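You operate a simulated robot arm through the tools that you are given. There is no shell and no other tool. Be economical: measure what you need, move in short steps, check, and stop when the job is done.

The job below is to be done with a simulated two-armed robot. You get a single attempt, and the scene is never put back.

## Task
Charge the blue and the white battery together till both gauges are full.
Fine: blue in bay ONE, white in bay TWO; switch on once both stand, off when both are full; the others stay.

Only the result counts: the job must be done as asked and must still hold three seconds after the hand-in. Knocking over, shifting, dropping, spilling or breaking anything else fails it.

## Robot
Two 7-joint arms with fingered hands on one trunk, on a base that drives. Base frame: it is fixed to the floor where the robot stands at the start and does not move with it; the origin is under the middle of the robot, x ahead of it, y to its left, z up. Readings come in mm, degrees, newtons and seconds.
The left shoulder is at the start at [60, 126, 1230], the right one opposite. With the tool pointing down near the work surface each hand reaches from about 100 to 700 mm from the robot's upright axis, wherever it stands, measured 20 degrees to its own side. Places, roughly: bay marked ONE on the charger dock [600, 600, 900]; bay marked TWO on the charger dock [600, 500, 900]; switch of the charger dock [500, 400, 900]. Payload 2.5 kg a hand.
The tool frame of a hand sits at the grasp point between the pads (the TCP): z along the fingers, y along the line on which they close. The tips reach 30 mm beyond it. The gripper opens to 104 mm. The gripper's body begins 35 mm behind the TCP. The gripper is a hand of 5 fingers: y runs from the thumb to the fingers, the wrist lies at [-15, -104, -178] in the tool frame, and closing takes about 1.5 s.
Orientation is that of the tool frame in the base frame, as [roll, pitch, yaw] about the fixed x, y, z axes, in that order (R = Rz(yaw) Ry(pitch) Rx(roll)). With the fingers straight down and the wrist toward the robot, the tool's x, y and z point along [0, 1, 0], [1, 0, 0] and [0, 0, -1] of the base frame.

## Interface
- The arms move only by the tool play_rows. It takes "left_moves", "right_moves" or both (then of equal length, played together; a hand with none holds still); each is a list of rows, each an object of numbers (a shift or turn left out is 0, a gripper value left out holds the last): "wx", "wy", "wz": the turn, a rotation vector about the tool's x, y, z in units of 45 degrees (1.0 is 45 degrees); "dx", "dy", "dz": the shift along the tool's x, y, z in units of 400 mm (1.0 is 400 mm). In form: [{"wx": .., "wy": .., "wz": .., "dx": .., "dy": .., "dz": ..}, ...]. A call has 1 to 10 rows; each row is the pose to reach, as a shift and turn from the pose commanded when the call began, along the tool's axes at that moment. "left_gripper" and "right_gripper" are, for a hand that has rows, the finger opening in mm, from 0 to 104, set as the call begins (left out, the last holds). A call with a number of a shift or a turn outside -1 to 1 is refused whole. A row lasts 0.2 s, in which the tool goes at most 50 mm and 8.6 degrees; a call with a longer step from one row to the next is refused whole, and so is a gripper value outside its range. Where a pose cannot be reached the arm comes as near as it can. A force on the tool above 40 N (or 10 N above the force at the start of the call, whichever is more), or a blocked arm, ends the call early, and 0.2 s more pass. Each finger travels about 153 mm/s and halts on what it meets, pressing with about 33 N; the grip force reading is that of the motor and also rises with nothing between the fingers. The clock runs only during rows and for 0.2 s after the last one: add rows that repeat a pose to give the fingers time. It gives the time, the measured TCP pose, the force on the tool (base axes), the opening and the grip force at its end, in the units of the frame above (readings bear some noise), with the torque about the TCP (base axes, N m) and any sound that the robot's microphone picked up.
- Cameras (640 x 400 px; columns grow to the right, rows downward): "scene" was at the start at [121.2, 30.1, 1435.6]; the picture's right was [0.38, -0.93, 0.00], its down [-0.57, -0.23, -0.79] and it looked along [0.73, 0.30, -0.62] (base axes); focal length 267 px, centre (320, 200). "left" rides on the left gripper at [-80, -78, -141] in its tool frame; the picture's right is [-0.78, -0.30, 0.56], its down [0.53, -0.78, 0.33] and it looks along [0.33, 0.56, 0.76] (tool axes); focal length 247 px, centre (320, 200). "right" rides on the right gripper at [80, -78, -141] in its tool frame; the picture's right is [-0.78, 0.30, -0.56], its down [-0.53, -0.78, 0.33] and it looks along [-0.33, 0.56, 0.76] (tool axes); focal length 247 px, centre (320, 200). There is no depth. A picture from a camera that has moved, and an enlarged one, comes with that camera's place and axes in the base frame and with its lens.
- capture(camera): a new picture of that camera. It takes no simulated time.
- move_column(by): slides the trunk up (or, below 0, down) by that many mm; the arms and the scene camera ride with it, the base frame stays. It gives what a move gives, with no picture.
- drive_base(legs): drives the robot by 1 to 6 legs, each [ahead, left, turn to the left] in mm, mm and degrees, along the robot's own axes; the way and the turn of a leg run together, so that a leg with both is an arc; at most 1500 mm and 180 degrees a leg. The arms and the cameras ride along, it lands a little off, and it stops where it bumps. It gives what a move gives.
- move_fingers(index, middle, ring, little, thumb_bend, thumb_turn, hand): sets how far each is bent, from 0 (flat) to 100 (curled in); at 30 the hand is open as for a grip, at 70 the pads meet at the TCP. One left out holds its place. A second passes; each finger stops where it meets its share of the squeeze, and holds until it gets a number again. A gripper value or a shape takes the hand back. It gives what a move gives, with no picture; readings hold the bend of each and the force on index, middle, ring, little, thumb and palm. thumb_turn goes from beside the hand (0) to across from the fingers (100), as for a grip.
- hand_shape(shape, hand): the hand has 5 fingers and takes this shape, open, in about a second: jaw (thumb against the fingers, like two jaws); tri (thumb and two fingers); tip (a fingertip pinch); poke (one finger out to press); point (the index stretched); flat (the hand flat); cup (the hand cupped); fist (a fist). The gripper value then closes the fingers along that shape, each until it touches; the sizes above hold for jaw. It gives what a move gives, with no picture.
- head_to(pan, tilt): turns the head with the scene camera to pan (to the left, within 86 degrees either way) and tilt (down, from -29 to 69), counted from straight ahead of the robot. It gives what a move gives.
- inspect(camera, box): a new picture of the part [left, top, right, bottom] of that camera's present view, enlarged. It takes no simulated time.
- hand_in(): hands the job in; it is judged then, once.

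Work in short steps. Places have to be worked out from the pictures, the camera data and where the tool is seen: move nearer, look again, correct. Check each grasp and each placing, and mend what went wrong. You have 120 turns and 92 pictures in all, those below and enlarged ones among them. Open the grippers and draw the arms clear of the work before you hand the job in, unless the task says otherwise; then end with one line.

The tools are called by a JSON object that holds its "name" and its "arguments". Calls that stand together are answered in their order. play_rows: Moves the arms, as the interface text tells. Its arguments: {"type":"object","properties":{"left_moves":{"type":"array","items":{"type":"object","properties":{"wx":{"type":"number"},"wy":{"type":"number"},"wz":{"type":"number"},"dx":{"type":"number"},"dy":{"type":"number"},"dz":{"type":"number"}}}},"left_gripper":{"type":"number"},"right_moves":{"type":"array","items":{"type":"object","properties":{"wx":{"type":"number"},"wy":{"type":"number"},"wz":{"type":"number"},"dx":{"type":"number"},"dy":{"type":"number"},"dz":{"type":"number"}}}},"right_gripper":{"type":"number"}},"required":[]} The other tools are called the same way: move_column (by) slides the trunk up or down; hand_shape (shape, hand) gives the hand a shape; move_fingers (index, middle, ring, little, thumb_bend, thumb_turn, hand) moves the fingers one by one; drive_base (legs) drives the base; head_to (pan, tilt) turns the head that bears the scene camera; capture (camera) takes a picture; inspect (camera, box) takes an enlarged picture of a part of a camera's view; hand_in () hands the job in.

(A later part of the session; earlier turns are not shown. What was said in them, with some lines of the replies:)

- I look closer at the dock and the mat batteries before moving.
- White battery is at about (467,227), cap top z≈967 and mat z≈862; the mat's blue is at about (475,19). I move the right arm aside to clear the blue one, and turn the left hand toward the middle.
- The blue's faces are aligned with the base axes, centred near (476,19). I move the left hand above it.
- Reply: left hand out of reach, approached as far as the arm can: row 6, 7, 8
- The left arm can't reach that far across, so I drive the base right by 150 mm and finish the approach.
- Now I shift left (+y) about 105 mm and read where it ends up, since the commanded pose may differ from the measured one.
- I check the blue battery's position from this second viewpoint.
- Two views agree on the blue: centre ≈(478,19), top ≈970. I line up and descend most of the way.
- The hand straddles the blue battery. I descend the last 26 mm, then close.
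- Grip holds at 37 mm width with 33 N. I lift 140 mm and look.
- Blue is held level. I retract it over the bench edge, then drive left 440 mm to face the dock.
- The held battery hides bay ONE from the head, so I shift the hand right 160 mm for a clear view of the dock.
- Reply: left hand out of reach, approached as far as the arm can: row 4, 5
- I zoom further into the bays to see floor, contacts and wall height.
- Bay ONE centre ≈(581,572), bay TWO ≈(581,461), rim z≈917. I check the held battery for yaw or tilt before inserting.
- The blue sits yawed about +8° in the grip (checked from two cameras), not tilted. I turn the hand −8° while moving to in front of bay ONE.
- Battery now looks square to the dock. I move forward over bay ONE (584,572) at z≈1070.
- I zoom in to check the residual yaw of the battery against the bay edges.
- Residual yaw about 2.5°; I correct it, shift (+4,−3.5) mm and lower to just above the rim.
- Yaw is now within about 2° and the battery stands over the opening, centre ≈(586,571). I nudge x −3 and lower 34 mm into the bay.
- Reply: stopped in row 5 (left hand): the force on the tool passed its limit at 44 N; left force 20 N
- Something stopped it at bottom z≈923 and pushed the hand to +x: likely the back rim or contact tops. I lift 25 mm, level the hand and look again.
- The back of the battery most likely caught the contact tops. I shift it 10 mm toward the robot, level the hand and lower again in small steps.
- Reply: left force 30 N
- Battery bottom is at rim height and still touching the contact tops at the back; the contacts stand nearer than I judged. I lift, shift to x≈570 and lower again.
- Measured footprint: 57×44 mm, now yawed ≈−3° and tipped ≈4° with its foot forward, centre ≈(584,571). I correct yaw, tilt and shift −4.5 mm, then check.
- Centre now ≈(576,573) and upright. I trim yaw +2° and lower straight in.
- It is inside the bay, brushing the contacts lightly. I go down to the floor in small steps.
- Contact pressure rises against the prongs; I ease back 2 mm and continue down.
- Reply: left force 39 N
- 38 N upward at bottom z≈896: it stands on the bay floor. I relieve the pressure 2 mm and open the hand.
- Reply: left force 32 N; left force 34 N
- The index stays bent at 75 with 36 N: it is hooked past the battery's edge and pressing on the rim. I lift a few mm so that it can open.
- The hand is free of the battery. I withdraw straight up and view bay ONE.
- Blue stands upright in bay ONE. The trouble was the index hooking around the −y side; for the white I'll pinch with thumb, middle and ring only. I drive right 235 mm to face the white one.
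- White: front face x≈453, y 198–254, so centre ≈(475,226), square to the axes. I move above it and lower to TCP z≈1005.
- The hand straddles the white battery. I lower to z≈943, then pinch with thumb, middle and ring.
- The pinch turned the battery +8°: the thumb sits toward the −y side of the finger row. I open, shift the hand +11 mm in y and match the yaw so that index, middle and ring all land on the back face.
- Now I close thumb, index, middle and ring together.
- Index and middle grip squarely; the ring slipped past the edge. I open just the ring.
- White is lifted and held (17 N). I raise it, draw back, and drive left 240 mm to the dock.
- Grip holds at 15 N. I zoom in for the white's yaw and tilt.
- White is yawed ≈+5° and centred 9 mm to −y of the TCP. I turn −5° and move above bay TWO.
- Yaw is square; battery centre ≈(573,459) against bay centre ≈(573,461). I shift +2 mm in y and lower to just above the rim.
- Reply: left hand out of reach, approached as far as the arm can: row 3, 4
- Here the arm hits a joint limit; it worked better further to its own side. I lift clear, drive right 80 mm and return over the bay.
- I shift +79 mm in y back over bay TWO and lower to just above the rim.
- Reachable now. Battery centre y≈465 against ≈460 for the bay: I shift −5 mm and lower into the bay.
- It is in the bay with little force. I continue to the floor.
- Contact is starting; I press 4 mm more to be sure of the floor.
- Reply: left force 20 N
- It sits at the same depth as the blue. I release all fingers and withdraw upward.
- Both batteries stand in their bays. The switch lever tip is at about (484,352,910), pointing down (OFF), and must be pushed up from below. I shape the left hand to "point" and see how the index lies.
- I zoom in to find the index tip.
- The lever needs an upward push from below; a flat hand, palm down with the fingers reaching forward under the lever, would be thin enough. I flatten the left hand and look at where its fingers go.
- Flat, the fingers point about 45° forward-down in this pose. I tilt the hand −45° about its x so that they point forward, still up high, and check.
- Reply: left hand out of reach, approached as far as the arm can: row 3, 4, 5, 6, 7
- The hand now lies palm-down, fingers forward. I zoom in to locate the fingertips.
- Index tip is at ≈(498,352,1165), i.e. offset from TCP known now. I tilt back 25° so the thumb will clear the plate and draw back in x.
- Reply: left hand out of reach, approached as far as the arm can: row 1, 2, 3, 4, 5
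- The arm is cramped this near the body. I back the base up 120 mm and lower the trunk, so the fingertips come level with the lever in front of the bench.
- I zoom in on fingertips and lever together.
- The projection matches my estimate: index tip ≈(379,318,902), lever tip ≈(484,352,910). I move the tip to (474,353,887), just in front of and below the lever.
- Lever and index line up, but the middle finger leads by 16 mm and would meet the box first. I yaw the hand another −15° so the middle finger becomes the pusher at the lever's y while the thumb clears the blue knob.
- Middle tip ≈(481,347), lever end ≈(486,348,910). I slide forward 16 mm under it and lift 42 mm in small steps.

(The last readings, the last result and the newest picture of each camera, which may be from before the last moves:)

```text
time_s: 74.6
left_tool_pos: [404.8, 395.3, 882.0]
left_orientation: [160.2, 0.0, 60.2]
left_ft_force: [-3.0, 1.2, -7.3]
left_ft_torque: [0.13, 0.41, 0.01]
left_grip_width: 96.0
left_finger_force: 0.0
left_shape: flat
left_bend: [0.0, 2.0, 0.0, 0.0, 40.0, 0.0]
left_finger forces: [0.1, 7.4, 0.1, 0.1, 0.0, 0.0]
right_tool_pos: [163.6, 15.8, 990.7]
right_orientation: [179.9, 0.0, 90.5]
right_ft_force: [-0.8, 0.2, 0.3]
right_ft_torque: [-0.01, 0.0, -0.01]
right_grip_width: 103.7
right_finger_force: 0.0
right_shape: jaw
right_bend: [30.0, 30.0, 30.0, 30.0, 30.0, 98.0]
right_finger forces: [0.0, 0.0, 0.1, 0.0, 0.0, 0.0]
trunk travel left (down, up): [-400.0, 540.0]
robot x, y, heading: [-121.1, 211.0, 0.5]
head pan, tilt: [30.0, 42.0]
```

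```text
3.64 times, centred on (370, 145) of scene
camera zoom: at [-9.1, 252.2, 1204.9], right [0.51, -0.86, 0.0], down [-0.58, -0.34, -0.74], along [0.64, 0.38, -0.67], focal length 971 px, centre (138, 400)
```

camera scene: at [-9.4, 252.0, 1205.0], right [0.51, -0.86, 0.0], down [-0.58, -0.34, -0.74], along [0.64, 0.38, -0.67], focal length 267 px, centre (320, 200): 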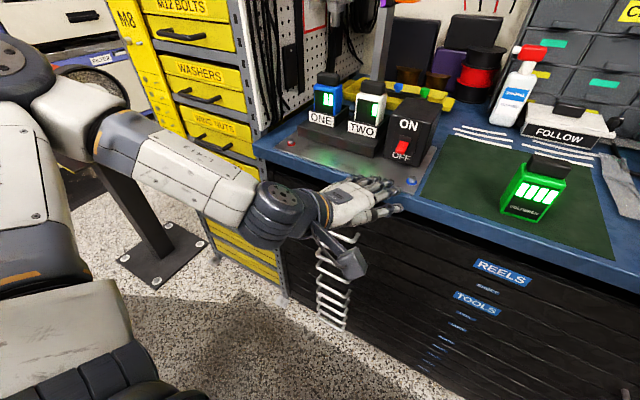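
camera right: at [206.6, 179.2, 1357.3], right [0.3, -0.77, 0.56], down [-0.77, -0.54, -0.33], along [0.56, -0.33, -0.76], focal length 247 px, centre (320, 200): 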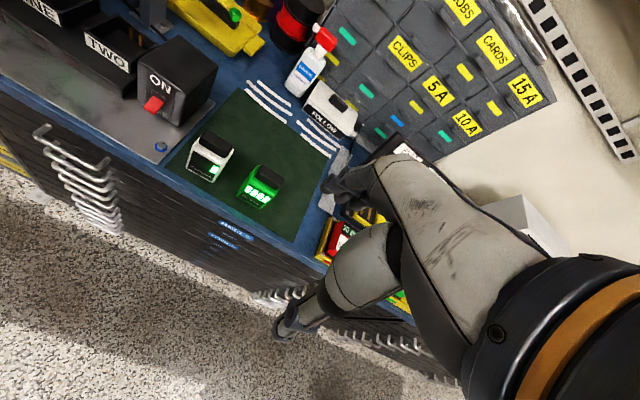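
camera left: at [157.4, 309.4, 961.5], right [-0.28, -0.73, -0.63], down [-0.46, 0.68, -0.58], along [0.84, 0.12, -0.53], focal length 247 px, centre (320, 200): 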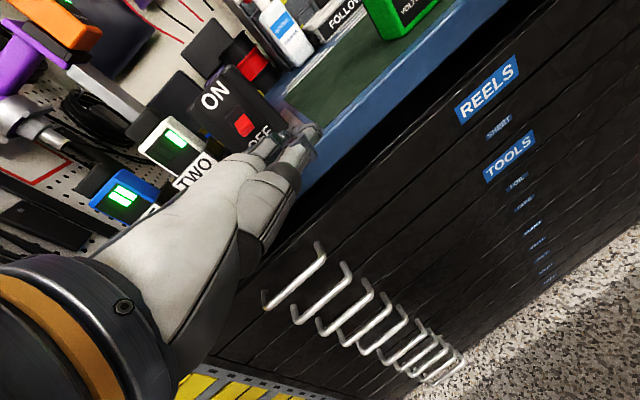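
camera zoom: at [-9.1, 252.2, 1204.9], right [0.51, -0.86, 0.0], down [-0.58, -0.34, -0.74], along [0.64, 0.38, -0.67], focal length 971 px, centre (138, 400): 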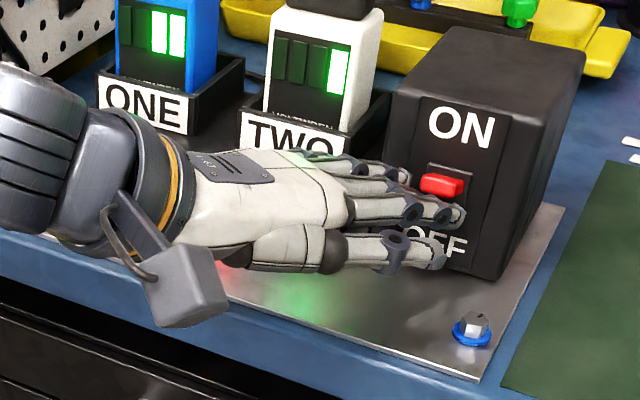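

The lever is lifting (7 N on the middle finger), now about level. I raise another 20 mm.

{"name": "play_rows", "arguments": {"left_moves": [{"dy": 0.006, "dz": -0.016}, {"dy": 0.0115, "dz": -0.0315}, {"dy": 0.0171, "dz": -0.047}, {"dy": 0.0171, "dz": -0.047}]}}

{"name": "inspect", "arguments": {"camera": "scene", "box": [310, 90, 430, 200]}}

```text
time_s: 75.6
left_tool_pos: [405.4, 396.6, 902.0]
left_orientation: [160.1, 0.0, 60.3]
left_ft_force: [-2.2, 6.6, -10.7]
left_ft_torque: [0.26, 0.93, 0.44]
left_grip_width: 95.9
left_finger_force: 0.1
left_shape: flat
left_bend: [0.0, 7.0, 0.0, 0.0, 40.0, 0.0]
left_finger forces: [0.5, 14.6, 0.0, 0.0, 0.0, 0.0]
right_tool_pos: [165.5, 16.2, 991.9]
right_orientation: [-179.9, 0.0, 90.5]
right_ft_force: [-0.3, -0.3, -0.6]
right_ft_torque: [0.0, -0.03, 0.03]
right_grip_width: 103.6
right_finger_force: 0.1
right_shape: jaw
right_bend: [30.0, 30.0, 30.0, 30.0, 30.0, 98.0]
right_finger forces: [0.1, 0.0, 0.1, 0.0, 0.1, 0.0]
trunk travel left (down, up): [-400.0, 540.0]
robot x, y, heading: [-122.2, 211.6, 0.4]
head pan, tilt: [30.0, 42.0]
```

```text
3.64 times, centred on (370, 145) of scene
camera zoom: at [-8.5, 252.8, 1204.8], right [0.51, -0.86, 0.0], down [-0.58, -0.34, -0.74], along [0.64, 0.38, -0.67], focal length 971 px, centre (138, 400)
```

zoom: 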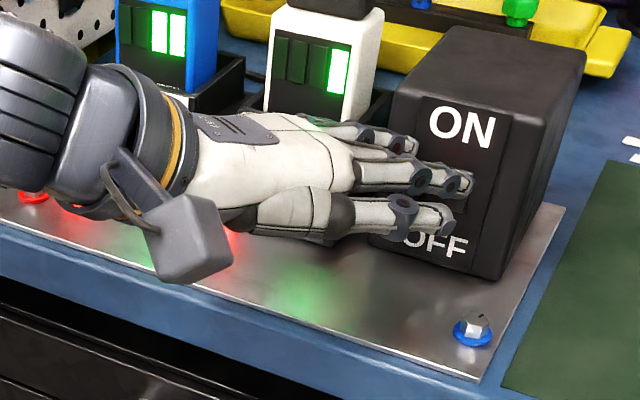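

Force rises to 15 N; the lever may be near its stop. I raise 10 mm more, then draw straight back and look.

{"name": "play_rows", "arguments": {"left_moves": [{"dy": 0.0043, "dz": -0.0118}, {"dy": 0.0086, "dz": -0.0235}, {"dy": 0.0086, "dz": -0.0235}]}}

{"name": "play_rows", "arguments": {"left_moves": [{"dx": -0.05, "dy": -0.082, "dz": -0.03}, {"dx": -0.1, "dy": -0.163, "dz": -0.059}, {"dx": -0.15, "dy": -0.245, "dz": -0.09}, {"dx": -0.15, "dy": -0.245, "dz": -0.09}]}}

{"name": "inspect", "arguments": {"camera": "scene", "box": [280, 70, 440, 200]}}

```text
time_s: 76.4
left_tool_pos: [406.1, 395.8, 910.4]
left_orientation: [160.2, 0.1, 60.2]
left_ft_force: [0.3, 3.6, -17.0]
left_ft_torque: [0.51, 1.39, 0.37]
left_grip_width: 95.8
left_finger_force: 0.1
left_shape: flat
left_bend: [0.0, 10.0, 0.0, 0.0, 40.0, 0.0]
left_finger forces: [0.0, 19.9, 0.1, 0.1, 0.0, 0.1]
right_tool_pos: [165.2, 16.7, 991.5]
right_orientation: [-180.0, 0.0, 90.5]
right_ft_force: [0.0, 0.0, 0.3]
right_ft_torque: [0.05, 0.0, 0.0]
right_grip_width: 103.7
right_finger_force: 0.0
right_shape: jaw
right_bend: [30.0, 30.0, 30.0, 30.0, 30.0, 98.0]
right_finger forces: [0.0, 0.0, 0.0, 0.1, 0.0, 0.1]
trunk travel left (down, up): [-400.0, 540.0]
robot x, y, heading: [-125.6, 214.6, 0.4]
head pan, tilt: [30.0, 42.0]
```

```text
time_s: 77.4
left_tool_pos: [266.2, 396.4, 861.2]
left_orientation: [167.9, 3.6, 60.5]
left_ft_force: [0.1, 0.0, 0.0]
left_ft_torque: [0.0, 0.0, 0.0]
left_grip_width: 96.0
left_finger_force: 0.1
left_shape: flat
left_bend: [0.0, 0.0, 0.0, 0.0, 40.0, 0.0]
left_finger forces: [0.1, 0.0, 0.0, 0.0, 0.0, 0.1]
right_tool_pos: [164.1, 16.1, 992.2]
right_orientation: [-180.0, 0.1, 90.5]
right_ft_force: [0.2, 0.4, -0.1]
right_ft_torque: [-0.02, 0.0, 0.03]
right_grip_width: 103.5
right_finger_force: 0.0
right_shape: jaw
right_bend: [30.0, 30.0, 30.0, 30.0, 30.0, 98.0]
right_finger forces: [0.0, 0.0, 0.0, 0.0, 0.1, 0.1]
trunk travel left (down, up): [-400.0, 540.0]
robot x, y, heading: [-122.5, 215.7, 0.4]
head pan, tilt: [30.0, 42.0]
stopped in row 4 (left hand): the arm was blocked; the commanded pose is now the measured one
```

```text
3.08 times, centred on (360, 135) of scene
camera zoom: at [-9.2, 252.0, 1205.0], right [0.51, -0.86, 0.0], down [-0.58, -0.34, -0.74], along [0.64, 0.38, -0.67], focal length 821 px, centre (197, 400)
```

zoom: 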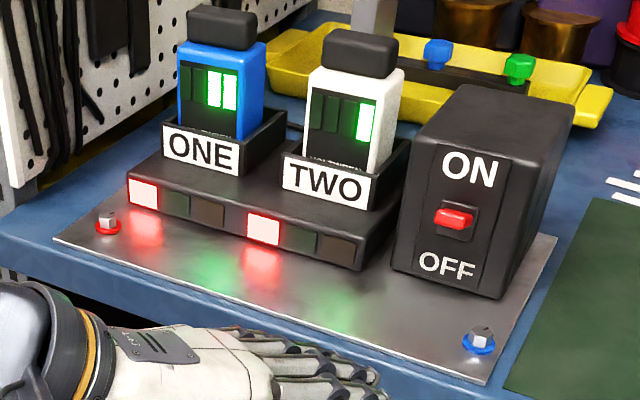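

The switch is ON: both red charge lamps are lit. I bring the hand to a hover just above the lever (middle tip ≈z 955) ready to press it off, and time passes meanwhile.

{"name": "play_rows", "arguments": {"left_moves": [{"dx": 0.02, "dy": 0.04, "dz": -0.03, "wx": -0.05, "wy": 0.02}, {"dx": 0.05, "dy": 0.1, "dz": -0.06, "wx": -0.12, "wy": 0.05, "wz": 0.01}, {"dx": 0.08, "dy": 0.17, "dz": -0.08, "wx": -0.176, "wy": 0.078, "wz": 0.017}, {"dx": 0.12, "dy": 0.25, "dz": -0.08, "wx": -0.176, "wy": 0.078, "wz": 0.017}, {"dx": 0.1585, "dy": 0.32, "dz": -0.08, "wx": -0.176, "wy": 0.078, "wz": 0.017}, {"dx": 0.1585, "dy": 0.32, "dz": -0.08, "wx": -0.176, "wy": 0.078, "wz": 0.017}]}}

{"name": "inspect", "arguments": {"camera": "scene", "box": [280, 70, 440, 200]}}

```text
time_s: 78.8
left_tool_pos: [403.0, 398.4, 919.0]
left_orientation: [159.6, -0.1, 60.7]
left_ft_force: [0.6, -0.8, 0.1]
left_ft_torque: [0.0, 0.03, 0.02]
left_grip_width: 96.0
left_finger_force: 0.0
left_shape: flat
left_bend: [0.0, 0.0, 0.0, 0.0, 40.0, 0.0]
left_finger forces: [0.0, 0.1, 0.1, 0.0, 0.1, 0.0]
right_tool_pos: [163.0, 16.4, 991.2]
right_orientation: [180.0, 0.0, 90.5]
right_ft_force: [0.4, -0.6, 0.4]
right_ft_torque: [0.0, -0.03, 0.0]
right_grip_width: 103.9
right_finger_force: 0.0
right_shape: jaw
right_bend: [30.0, 30.0, 30.0, 30.0, 30.0, 98.0]
right_finger forces: [0.0, 0.0, 0.0, 0.1, 0.1, 0.1]
trunk travel left (down, up): [-400.0, 540.0]
robot x, y, heading: [-120.0, 211.7, 0.6]
head pan, tilt: [30.0, 42.0]
```

```text
3.08 times, centred on (360, 135) of scene
camera zoom: at [-9.3, 251.9, 1205.0], right [0.51, -0.86, 0.0], down [-0.58, -0.34, -0.74], along [0.64, 0.38, -0.67], focal length 821 px, centre (197, 400)
```

zoom: 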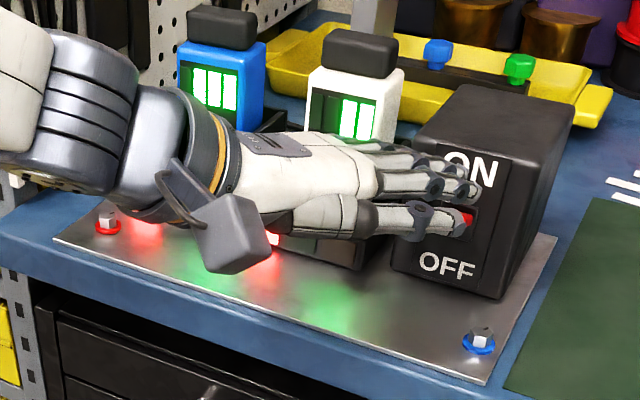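

Charging works: blue 3 bars, white 2. The hand hovers with fingers over the lever. I wait 2 s and look again.

{"name": "play_rows", "arguments": {"left_moves": [{}, {}, {}, {}, {}, {}, {}, {}, {}, {}]}}

{"name": "inspect", "arguments": {"camera": "scene", "box": [310, 70, 430, 170]}}

```text
time_s: 81.0
left_tool_pos: [402.4, 398.8, 919.8]
left_orientation: [159.7, -0.1, 60.8]
left_ft_force: [0.1, -0.5, 1.1]
left_ft_torque: [-0.01, -0.05, -0.03]
left_grip_width: 95.9
left_finger_force: 0.1
left_shape: flat
left_bend: [0.0, 0.0, 0.0, 0.0, 40.0, 0.0]
left_finger forces: [0.0, 0.0, 0.0, 0.0, 0.0, 0.0]
right_tool_pos: [164.3, 15.8, 991.5]
right_orientation: [179.9, 0.0, 90.5]
right_ft_force: [0.6, 0.3, 0.1]
right_ft_torque: [-0.02, 0.0, -0.03]
right_grip_width: 103.5
right_finger_force: 0.1
right_shape: jaw
right_bend: [30.0, 30.0, 30.0, 30.0, 30.0, 98.0]
right_finger forces: [0.0, 0.1, 0.0, 0.0, 0.0, 0.0]
trunk travel left (down, up): [-400.0, 540.0]
robot x, y, heading: [-120.8, 212.0, 0.5]
head pan, tilt: [30.0, 42.0]
```

```text
4.00 times, centred on (370, 120) of scene
camera zoom: at [-9.3, 252.0, 1205.0], right [0.51, -0.86, 0.0], down [-0.58, -0.34, -0.74], along [0.64, 0.38, -0.67], focal length 1068 px, centre (120, 520)
```

zoom: 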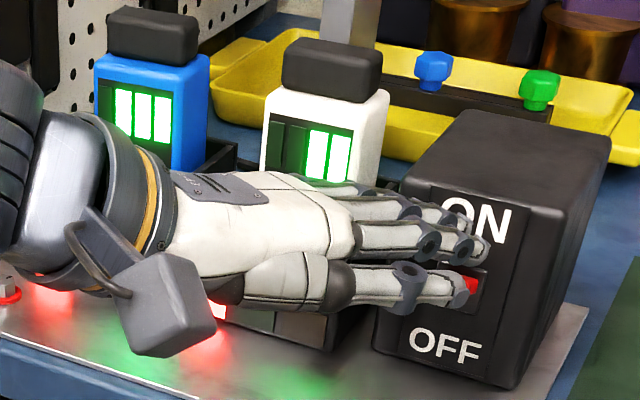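

Still 3 and 2. The middle tip is above the lever as planned. I wait another 2 s.

{"name": "play_rows", "arguments": {"left_moves": [{}, {}, {}, {}, {}, {}, {}, {}, {}, {}]}}

{"name": "inspect", "arguments": {"camera": "scene", "box": [310, 70, 430, 170]}}

```text
time_s: 83.2
left_tool_pos: [401.6, 399.0, 919.0]
left_orientation: [159.6, -0.1, 60.7]
left_ft_force: [-1.0, 0.0, -0.1]
left_ft_torque: [0.03, -0.02, -0.03]
left_grip_width: 95.9
left_finger_force: 0.1
left_shape: flat
left_bend: [0.0, 0.0, 0.0, 0.0, 40.0, 0.0]
left_finger forces: [0.1, 0.1, 0.0, 0.0, 0.0, 0.0]
right_tool_pos: [163.9, 15.4, 991.1]
right_orientation: [-179.9, 0.0, 90.5]
right_ft_force: [0.8, 0.9, -0.1]
right_ft_torque: [-0.03, 0.03, 0.0]
right_grip_width: 103.4
right_finger_force: 0.0
right_shape: jaw
right_bend: [30.0, 30.0, 30.0, 30.0, 30.0, 98.0]
right_finger forces: [0.0, 0.0, 0.1, 0.1, 0.0, 0.0]
trunk travel left (down, up): [-400.0, 540.0]
robot x, y, heading: [-122.0, 211.5, 0.4]
head pan, tilt: [30.0, 42.0]
```

```text
4.00 times, centred on (370, 120) of scene
camera zoom: at [-9.3, 252.0, 1205.0], right [0.51, -0.86, 0.0], down [-0.58, -0.34, -0.74], along [0.64, 0.38, -0.67], focal length 1068 px, centre (120, 520)
```

zoom: 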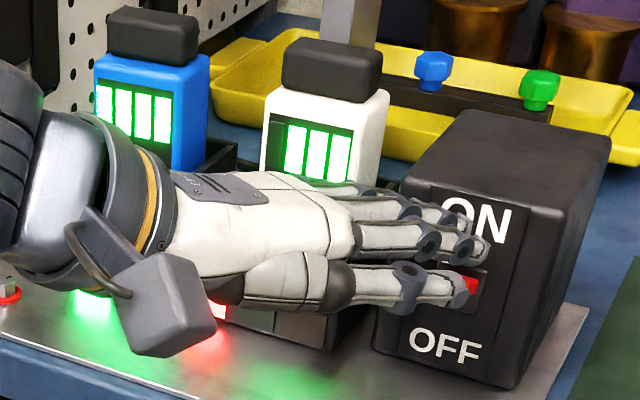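

Blue is full (4 bars, green lamp); white has 3. I wait 2 s more.

{"name": "play_rows", "arguments": {"left_moves": [{}, {}, {}, {}, {}, {}, {}, {}, {}, {}]}}

{"name": "inspect", "arguments": {"camera": "scene", "box": [310, 70, 430, 170]}}

```text
time_s: 85.4
left_tool_pos: [401.2, 398.7, 919.3]
left_orientation: [159.6, -0.1, 60.7]
left_ft_force: [-0.7, 0.5, 0.1]
left_ft_torque: [-0.02, -0.01, -0.02]
left_grip_width: 95.9
left_finger_force: 0.0
left_shape: flat
left_bend: [0.0, 0.0, 0.0, 0.0, 40.0, 0.0]
left_finger forces: [0.0, 0.1, 0.1, 0.0, 0.0, 0.0]
right_tool_pos: [164.1, 15.0, 991.9]
right_orientation: [-179.9, 0.0, 90.5]
right_ft_force: [0.5, -0.1, 0.5]
right_ft_torque: [0.01, -0.01, 0.0]
right_grip_width: 104.0
right_finger_force: 0.0
right_shape: jaw
right_bend: [30.0, 30.0, 30.0, 30.0, 30.0, 98.0]
right_finger forces: [0.0, 0.1, 0.0, 0.0, 0.1, 0.1]
trunk travel left (down, up): [-400.0, 540.0]
robot x, y, heading: [-117.5, 212.8, 0.6]
head pan, tilt: [30.0, 42.0]
```

```text
4.00 times, centred on (370, 120) of scene
camera zoom: at [-9.3, 252.0, 1205.0], right [0.51, -0.86, 0.0], down [-0.58, -0.34, -0.74], along [0.64, 0.38, -0.67], focal length 1068 px, centre (120, 520)
```

zoom: 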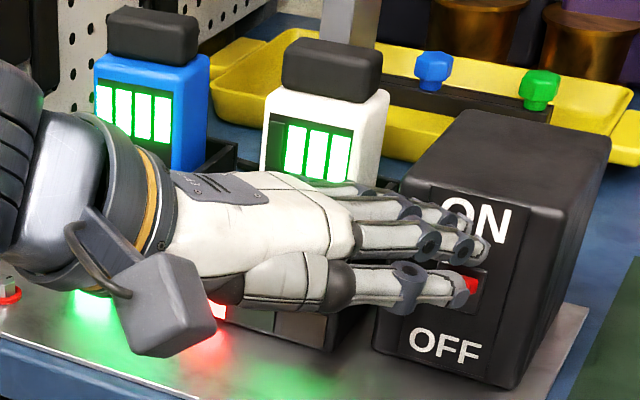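

White still at 3. I wait another 2 s.

{"name": "play_rows", "arguments": {"left_moves": [{}, {}, {}, {}, {}, {}, {}, {}, {}]}}

{"name": "inspect", "arguments": {"camera": "scene", "box": [310, 70, 430, 170]}}

```text
time_s: 87.4
left_tool_pos: [403.6, 399.0, 920.2]
left_orientation: [159.6, -0.1, 60.7]
left_ft_force: [-1.1, -0.7, -0.3]
left_ft_torque: [0.01, 0.03, -0.05]
left_grip_width: 96.2
left_finger_force: 0.1
left_shape: flat
left_bend: [0.0, 0.0, 0.0, 0.0, 40.0, 0.0]
left_finger forces: [0.0, 0.0, 0.0, 0.0, 0.0, 0.0]
right_tool_pos: [164.0, 14.5, 992.8]
right_orientation: [-180.0, 0.0, 90.4]
right_ft_force: [0.6, -0.4, 0.1]
right_ft_torque: [0.0, 0.0, 0.03]
right_grip_width: 103.9
right_finger_force: 0.0
right_shape: jaw
right_bend: [30.0, 30.0, 30.0, 30.0, 30.0, 98.0]
right_finger forces: [0.0, 0.0, 0.0, 0.1, 0.1, 0.0]
trunk travel left (down, up): [-400.0, 540.0]
robot x, y, heading: [-120.8, 212.3, 0.3]
head pan, tilt: [30.0, 42.0]
```

```text
4.00 times, centred on (370, 120) of scene
camera zoom: at [-9.3, 252.0, 1205.0], right [0.51, -0.86, 0.0], down [-0.58, -0.34, -0.74], along [0.64, 0.38, -0.67], focal length 1068 px, centre (120, 520)
```

zoom: 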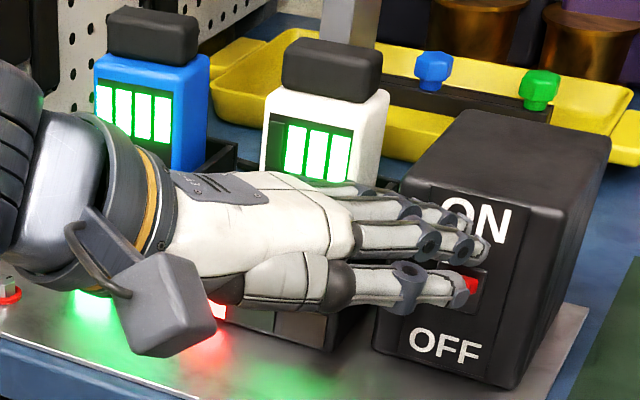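

White shows 3 bars still, lamp red. I wait 2 s again.

{"name": "play_rows", "arguments": {"left_moves": [{}, {}, {}, {}, {}, {}, {}, {}, {}]}}

{"name": "inspect", "arguments": {"camera": "scene", "box": [310, 70, 430, 170]}}

```text
time_s: 89.4
left_tool_pos: [403.0, 397.8, 920.2]
left_orientation: [159.6, -0.2, 60.8]
left_ft_force: [1.2, -0.1, 0.2]
left_ft_torque: [-0.03, 0.04, -0.02]
left_grip_width: 96.1
left_finger_force: 0.0
left_shape: flat
left_bend: [0.0, 0.0, 0.0, 0.0, 40.0, 0.0]
left_finger forces: [0.0, 0.0, 0.0, 0.0, 0.1, 0.0]
right_tool_pos: [164.4, 15.3, 991.8]
right_orientation: [180.0, 0.0, 90.5]
right_ft_force: [0.1, 0.7, 0.3]
right_ft_torque: [-0.01, 0.04, 0.02]
right_grip_width: 103.8
right_finger_force: 0.1
right_shape: jaw
right_bend: [30.0, 30.0, 30.0, 30.0, 30.0, 98.0]
right_finger forces: [0.0, 0.0, 0.0, 0.1, 0.1, 0.1]
trunk travel left (down, up): [-400.0, 540.0]
robot x, y, heading: [-120.7, 209.1, 0.6]
head pan, tilt: [30.0, 42.0]
```

```text
4.00 times, centred on (370, 120) of scene
camera zoom: at [-9.3, 252.0, 1205.0], right [0.51, -0.86, 0.0], down [-0.58, -0.34, -0.74], along [0.64, 0.38, -0.67], focal length 1068 px, centre (120, 520)
```

zoom: 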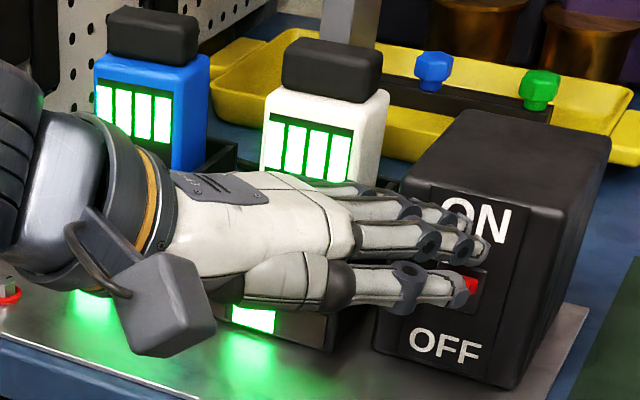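

Both gauges are full and both lamps green. I press the lever down to OFF now.

{"name": "play_rows", "arguments": {"left_moves": [{"dx": 0.004, "dy": -0.004, "dz": 0.028}, {"dx": 0.004, "dy": -0.0145, "dz": 0.058}, {"dx": 0.004, "dy": -0.025, "dz": 0.086}, {"dx": 0.004, "dy": -0.035, "dz": 0.115}, {"dx": 0.004, "dy": -0.045, "dz": 0.143}, {"dx": 0.004, "dy": -0.045, "dz": 0.143}]}}

{"name": "inspect", "arguments": {"camera": "scene", "box": [310, 70, 430, 200]}}

```text
time_s: 90.8
left_tool_pos: [405.2, 398.2, 860.8]
left_orientation: [159.4, -0.2, 60.8]
left_ft_force: [-9.8, 4.3, 9.8]
left_ft_torque: [-0.72, -1.62, -0.03]
left_grip_width: 0.0
left_finger_force: 0.1
left_shape: flat
left_bend: [0.0, 0.0, 0.0, 0.0, 40.0, 0.0]
left_finger forces: [0.1, 13.8, 0.0, 0.0, 0.1, 0.0]
right_tool_pos: [162.7, 15.6, 991.3]
right_orientation: [179.8, 0.0, 90.5]
right_ft_force: [0.8, -0.3, 0.8]
right_ft_torque: [0.04, 0.05, 0.0]
right_grip_width: 103.9
right_finger_force: 0.1
right_shape: jaw
right_bend: [30.0, 30.0, 30.0, 30.0, 30.0, 98.0]
right_finger forces: [0.0, 0.0, 0.0, 0.1, 0.0, 0.1]
trunk travel left (down, up): [-400.0, 540.0]
robot x, y, heading: [-124.4, 212.9, 0.6]
head pan, tilt: [30.0, 42.0]
```

```text
3.08 times, centred on (370, 135) of scene
camera zoom: at [-11.4, 252.2, 1205.3], right [0.51, -0.86, 0.0], down [-0.57, -0.34, -0.74], along [0.64, 0.38, -0.67], focal length 821 px, centre (166, 400)
```

zoom: 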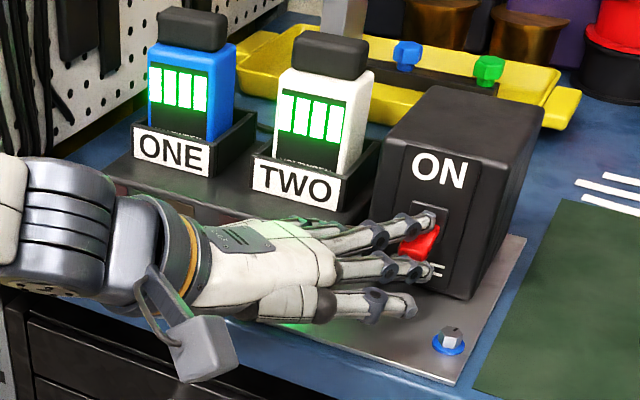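

The lever is going down but the lamp glow is still visible; I press 15 mm further.

{"name": "play_rows", "arguments": {"left_moves": [{"dy": -0.0043, "dz": 0.0118}, {"dy": -0.0086, "dz": 0.0235}, {"dy": -0.0128, "dz": 0.035}, {"dy": -0.0128, "dz": 0.035}]}}

```text
time_s: 91.8
left_tool_pos: [404.9, 396.4, 847.6]
left_orientation: [159.3, -0.3, 60.6]
left_ft_force: [-9.9, 3.6, 17.8]
left_ft_torque: [-0.93, -2.31, -0.02]
left_grip_width: 0.0
left_finger_force: 0.1
left_shape: flat
left_bend: [0.0, 0.0, 0.0, 0.0, 40.0, 0.0]
left_finger forces: [0.1, 18.2, 0.0, 1.9, 0.1, 0.0]
right_tool_pos: [162.3, 15.1, 992.0]
right_orientation: [179.8, 0.0, 90.5]
right_ft_force: [-1.0, 0.1, 0.0]
right_ft_torque: [0.01, 0.01, -0.01]
right_grip_width: 103.8
right_finger_force: 0.1
right_shape: jaw
right_bend: [30.0, 30.0, 30.0, 30.0, 30.0, 98.0]
right_finger forces: [0.1, 0.0, 0.0, 0.0, 0.1, 0.1]
trunk travel left (down, up): [-400.0, 540.0]
robot x, y, heading: [-123.9, 210.9, 0.7]
head pan, tilt: [30.0, 42.0]
```

18 N against the stop. I draw the hand straight back and look at the lever and lamps.

{"name": "play_rows", "arguments": {"left_moves": [{"dx": -0.034, "dy": -0.056, "dz": -0.022}, {"dx": -0.068, "dy": -0.112, "dz": -0.042}, {"dx": -0.1, "dy": -0.168, "dz": -0.063}, {"dx": -0.12, "dy": -0.2, "dz": -0.074}, {"dx": -0.12, "dy": -0.2, "dz": -0.074}]}}

{"name": "inspect", "arguments": {"camera": "scene", "box": [280, 70, 440, 200]}}

```text
time_s: 93.0
left_tool_pos: [307.0, 396.5, 844.6]
left_orientation: [159.7, -0.1, 60.8]
left_ft_force: [-0.2, 0.3, 0.4]
left_ft_torque: [0.01, -0.02, 0.01]
left_grip_width: 0.0
left_finger_force: 0.0
left_shape: flat
left_bend: [0.0, 0.0, 0.0, 0.0, 40.0, 0.0]
left_finger forces: [0.0, 0.1, 0.1, 0.0, 0.0, 0.1]
right_tool_pos: [164.3, 14.9, 991.9]
right_orientation: [-179.9, 0.0, 90.5]
right_ft_force: [-0.5, 0.2, -0.7]
right_ft_torque: [0.01, 0.0, 0.0]
right_grip_width: 103.6
right_finger_force: 0.1
right_shape: jaw
right_bend: [30.0, 30.0, 30.0, 30.0, 30.0, 98.0]
right_finger forces: [0.0, 0.0, 0.0, 0.1, 0.1, 0.1]
trunk travel left (down, up): [-400.0, 540.0]
robot x, y, heading: [-120.4, 210.2, 0.6]
head pan, tilt: [30.0, 42.0]
```

```text
3.08 times, centred on (360, 135) of scene
camera zoom: at [-9.3, 252.0, 1204.9], right [0.51, -0.86, 0.0], down [-0.58, -0.34, -0.74], along [0.64, 0.38, -0.67], focal length 821 px, centre (197, 400)
```

zoom: 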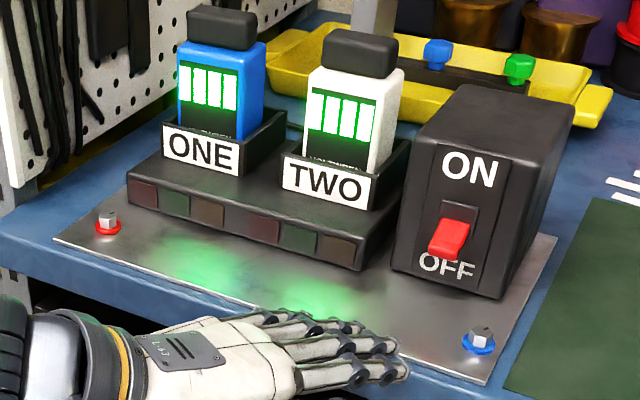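

Lever is at OFF, lamps dark, both gauges full. I back the robot away and open the hand, then a final check.

{"name": "drive_base", "arguments": {"legs": [[-250, 0, 0]]}}

{"name": "hand_shape", "arguments": {"hand": "left", "shape": "jaw"}}

{"name": "capture", "arguments": {"camera": "scene"}}

```text
time_s: 94.8
left_tool_pos: [58.3, 394.5, 845.2]
left_orientation: [159.6, -0.1, 60.9]
left_ft_force: [-0.3, 0.2, 0.2]
left_ft_torque: [0.0, -0.02, 0.0]
left_grip_width: 0.0
left_finger_force: 0.0
left_shape: flat
left_bend: [0.0, 0.0, 0.0, 0.0, 40.0, 0.0]
left_finger forces: [0.1, 0.1, 0.1, 0.1, 0.0, 0.1]
right_tool_pos: [-83.4, 12.9, 992.5]
right_orientation: [-179.9, 0.0, 90.6]
right_ft_force: [-0.3, 0.2, -0.4]
right_ft_torque: [0.03, -0.03, -0.02]
right_grip_width: 103.8
right_finger_force: 0.1
right_shape: jaw
right_bend: [30.0, 30.0, 30.0, 30.0, 30.0, 98.0]
right_finger forces: [0.1, 0.0, 0.0, 0.0, 0.1, 0.0]
trunk travel left (down, up): [-400.0, 540.0]
robot x, y, heading: [-372.9, 206.7, 0.7]
head pan, tilt: [30.0, 42.0]
```

```text
time_s: 95.8
left_tool_pos: [59.7, 395.9, 844.4]
left_orientation: [159.7, -0.1, 60.9]
left_ft_force: [-0.5, -0.5, -0.9]
left_ft_torque: [0.04, -0.02, 0.06]
left_grip_width: 103.7
left_finger_force: 0.0
left_shape: jaw
left_bend: [30.0, 30.0, 30.0, 30.0, 30.0, 97.0]
left_finger forces: [0.0, 0.0, 0.0, 0.0, 0.0, 0.0]
right_tool_pos: [-84.3, 13.6, 991.4]
right_orientation: [-180.0, 0.0, 90.8]
right_ft_force: [-0.5, 0.4, 0.3]
right_ft_torque: [0.0, -0.02, 0.0]
right_grip_width: 103.8
right_finger_force: 0.0
right_shape: jaw
right_bend: [30.0, 30.0, 30.0, 30.0, 30.0, 98.0]
right_finger forces: [0.1, 0.1, 0.0, 0.0, 0.1, 0.0]
trunk travel left (down, up): [-400.0, 540.0]
robot x, y, heading: [-369.0, 209.4, 0.5]
head pan, tilt: [30.0, 42.0]
```

```text
2 pictures are left
camera scene: at [-258.2, 249.8, 1205.0], right [0.51, -0.86, 0.0], down [-0.58, -0.34, -0.74], along [0.64, 0.38, -0.67], focal length 267 px, centre (320, 200)
```

scene: 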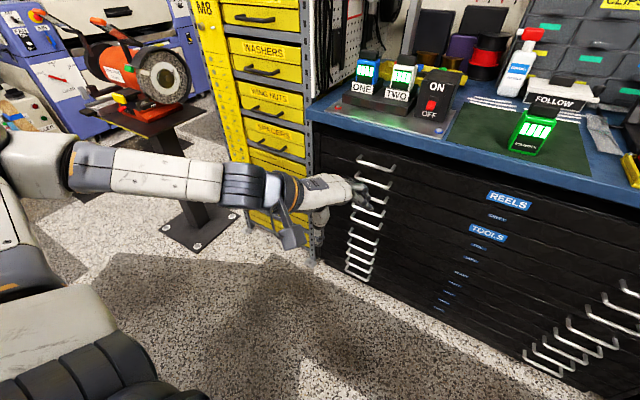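

Both batteries stand full in their bays, the switch is off, the rest is in place and the arms are clear. I hand in.

{"name": "hand_in", "arguments": {}}

```text
The job is handed in.
```

The blue battery is in bay ONE and the white in bay TWO. Both gauges read full, the switch is off, and the other batteries were left where they were.
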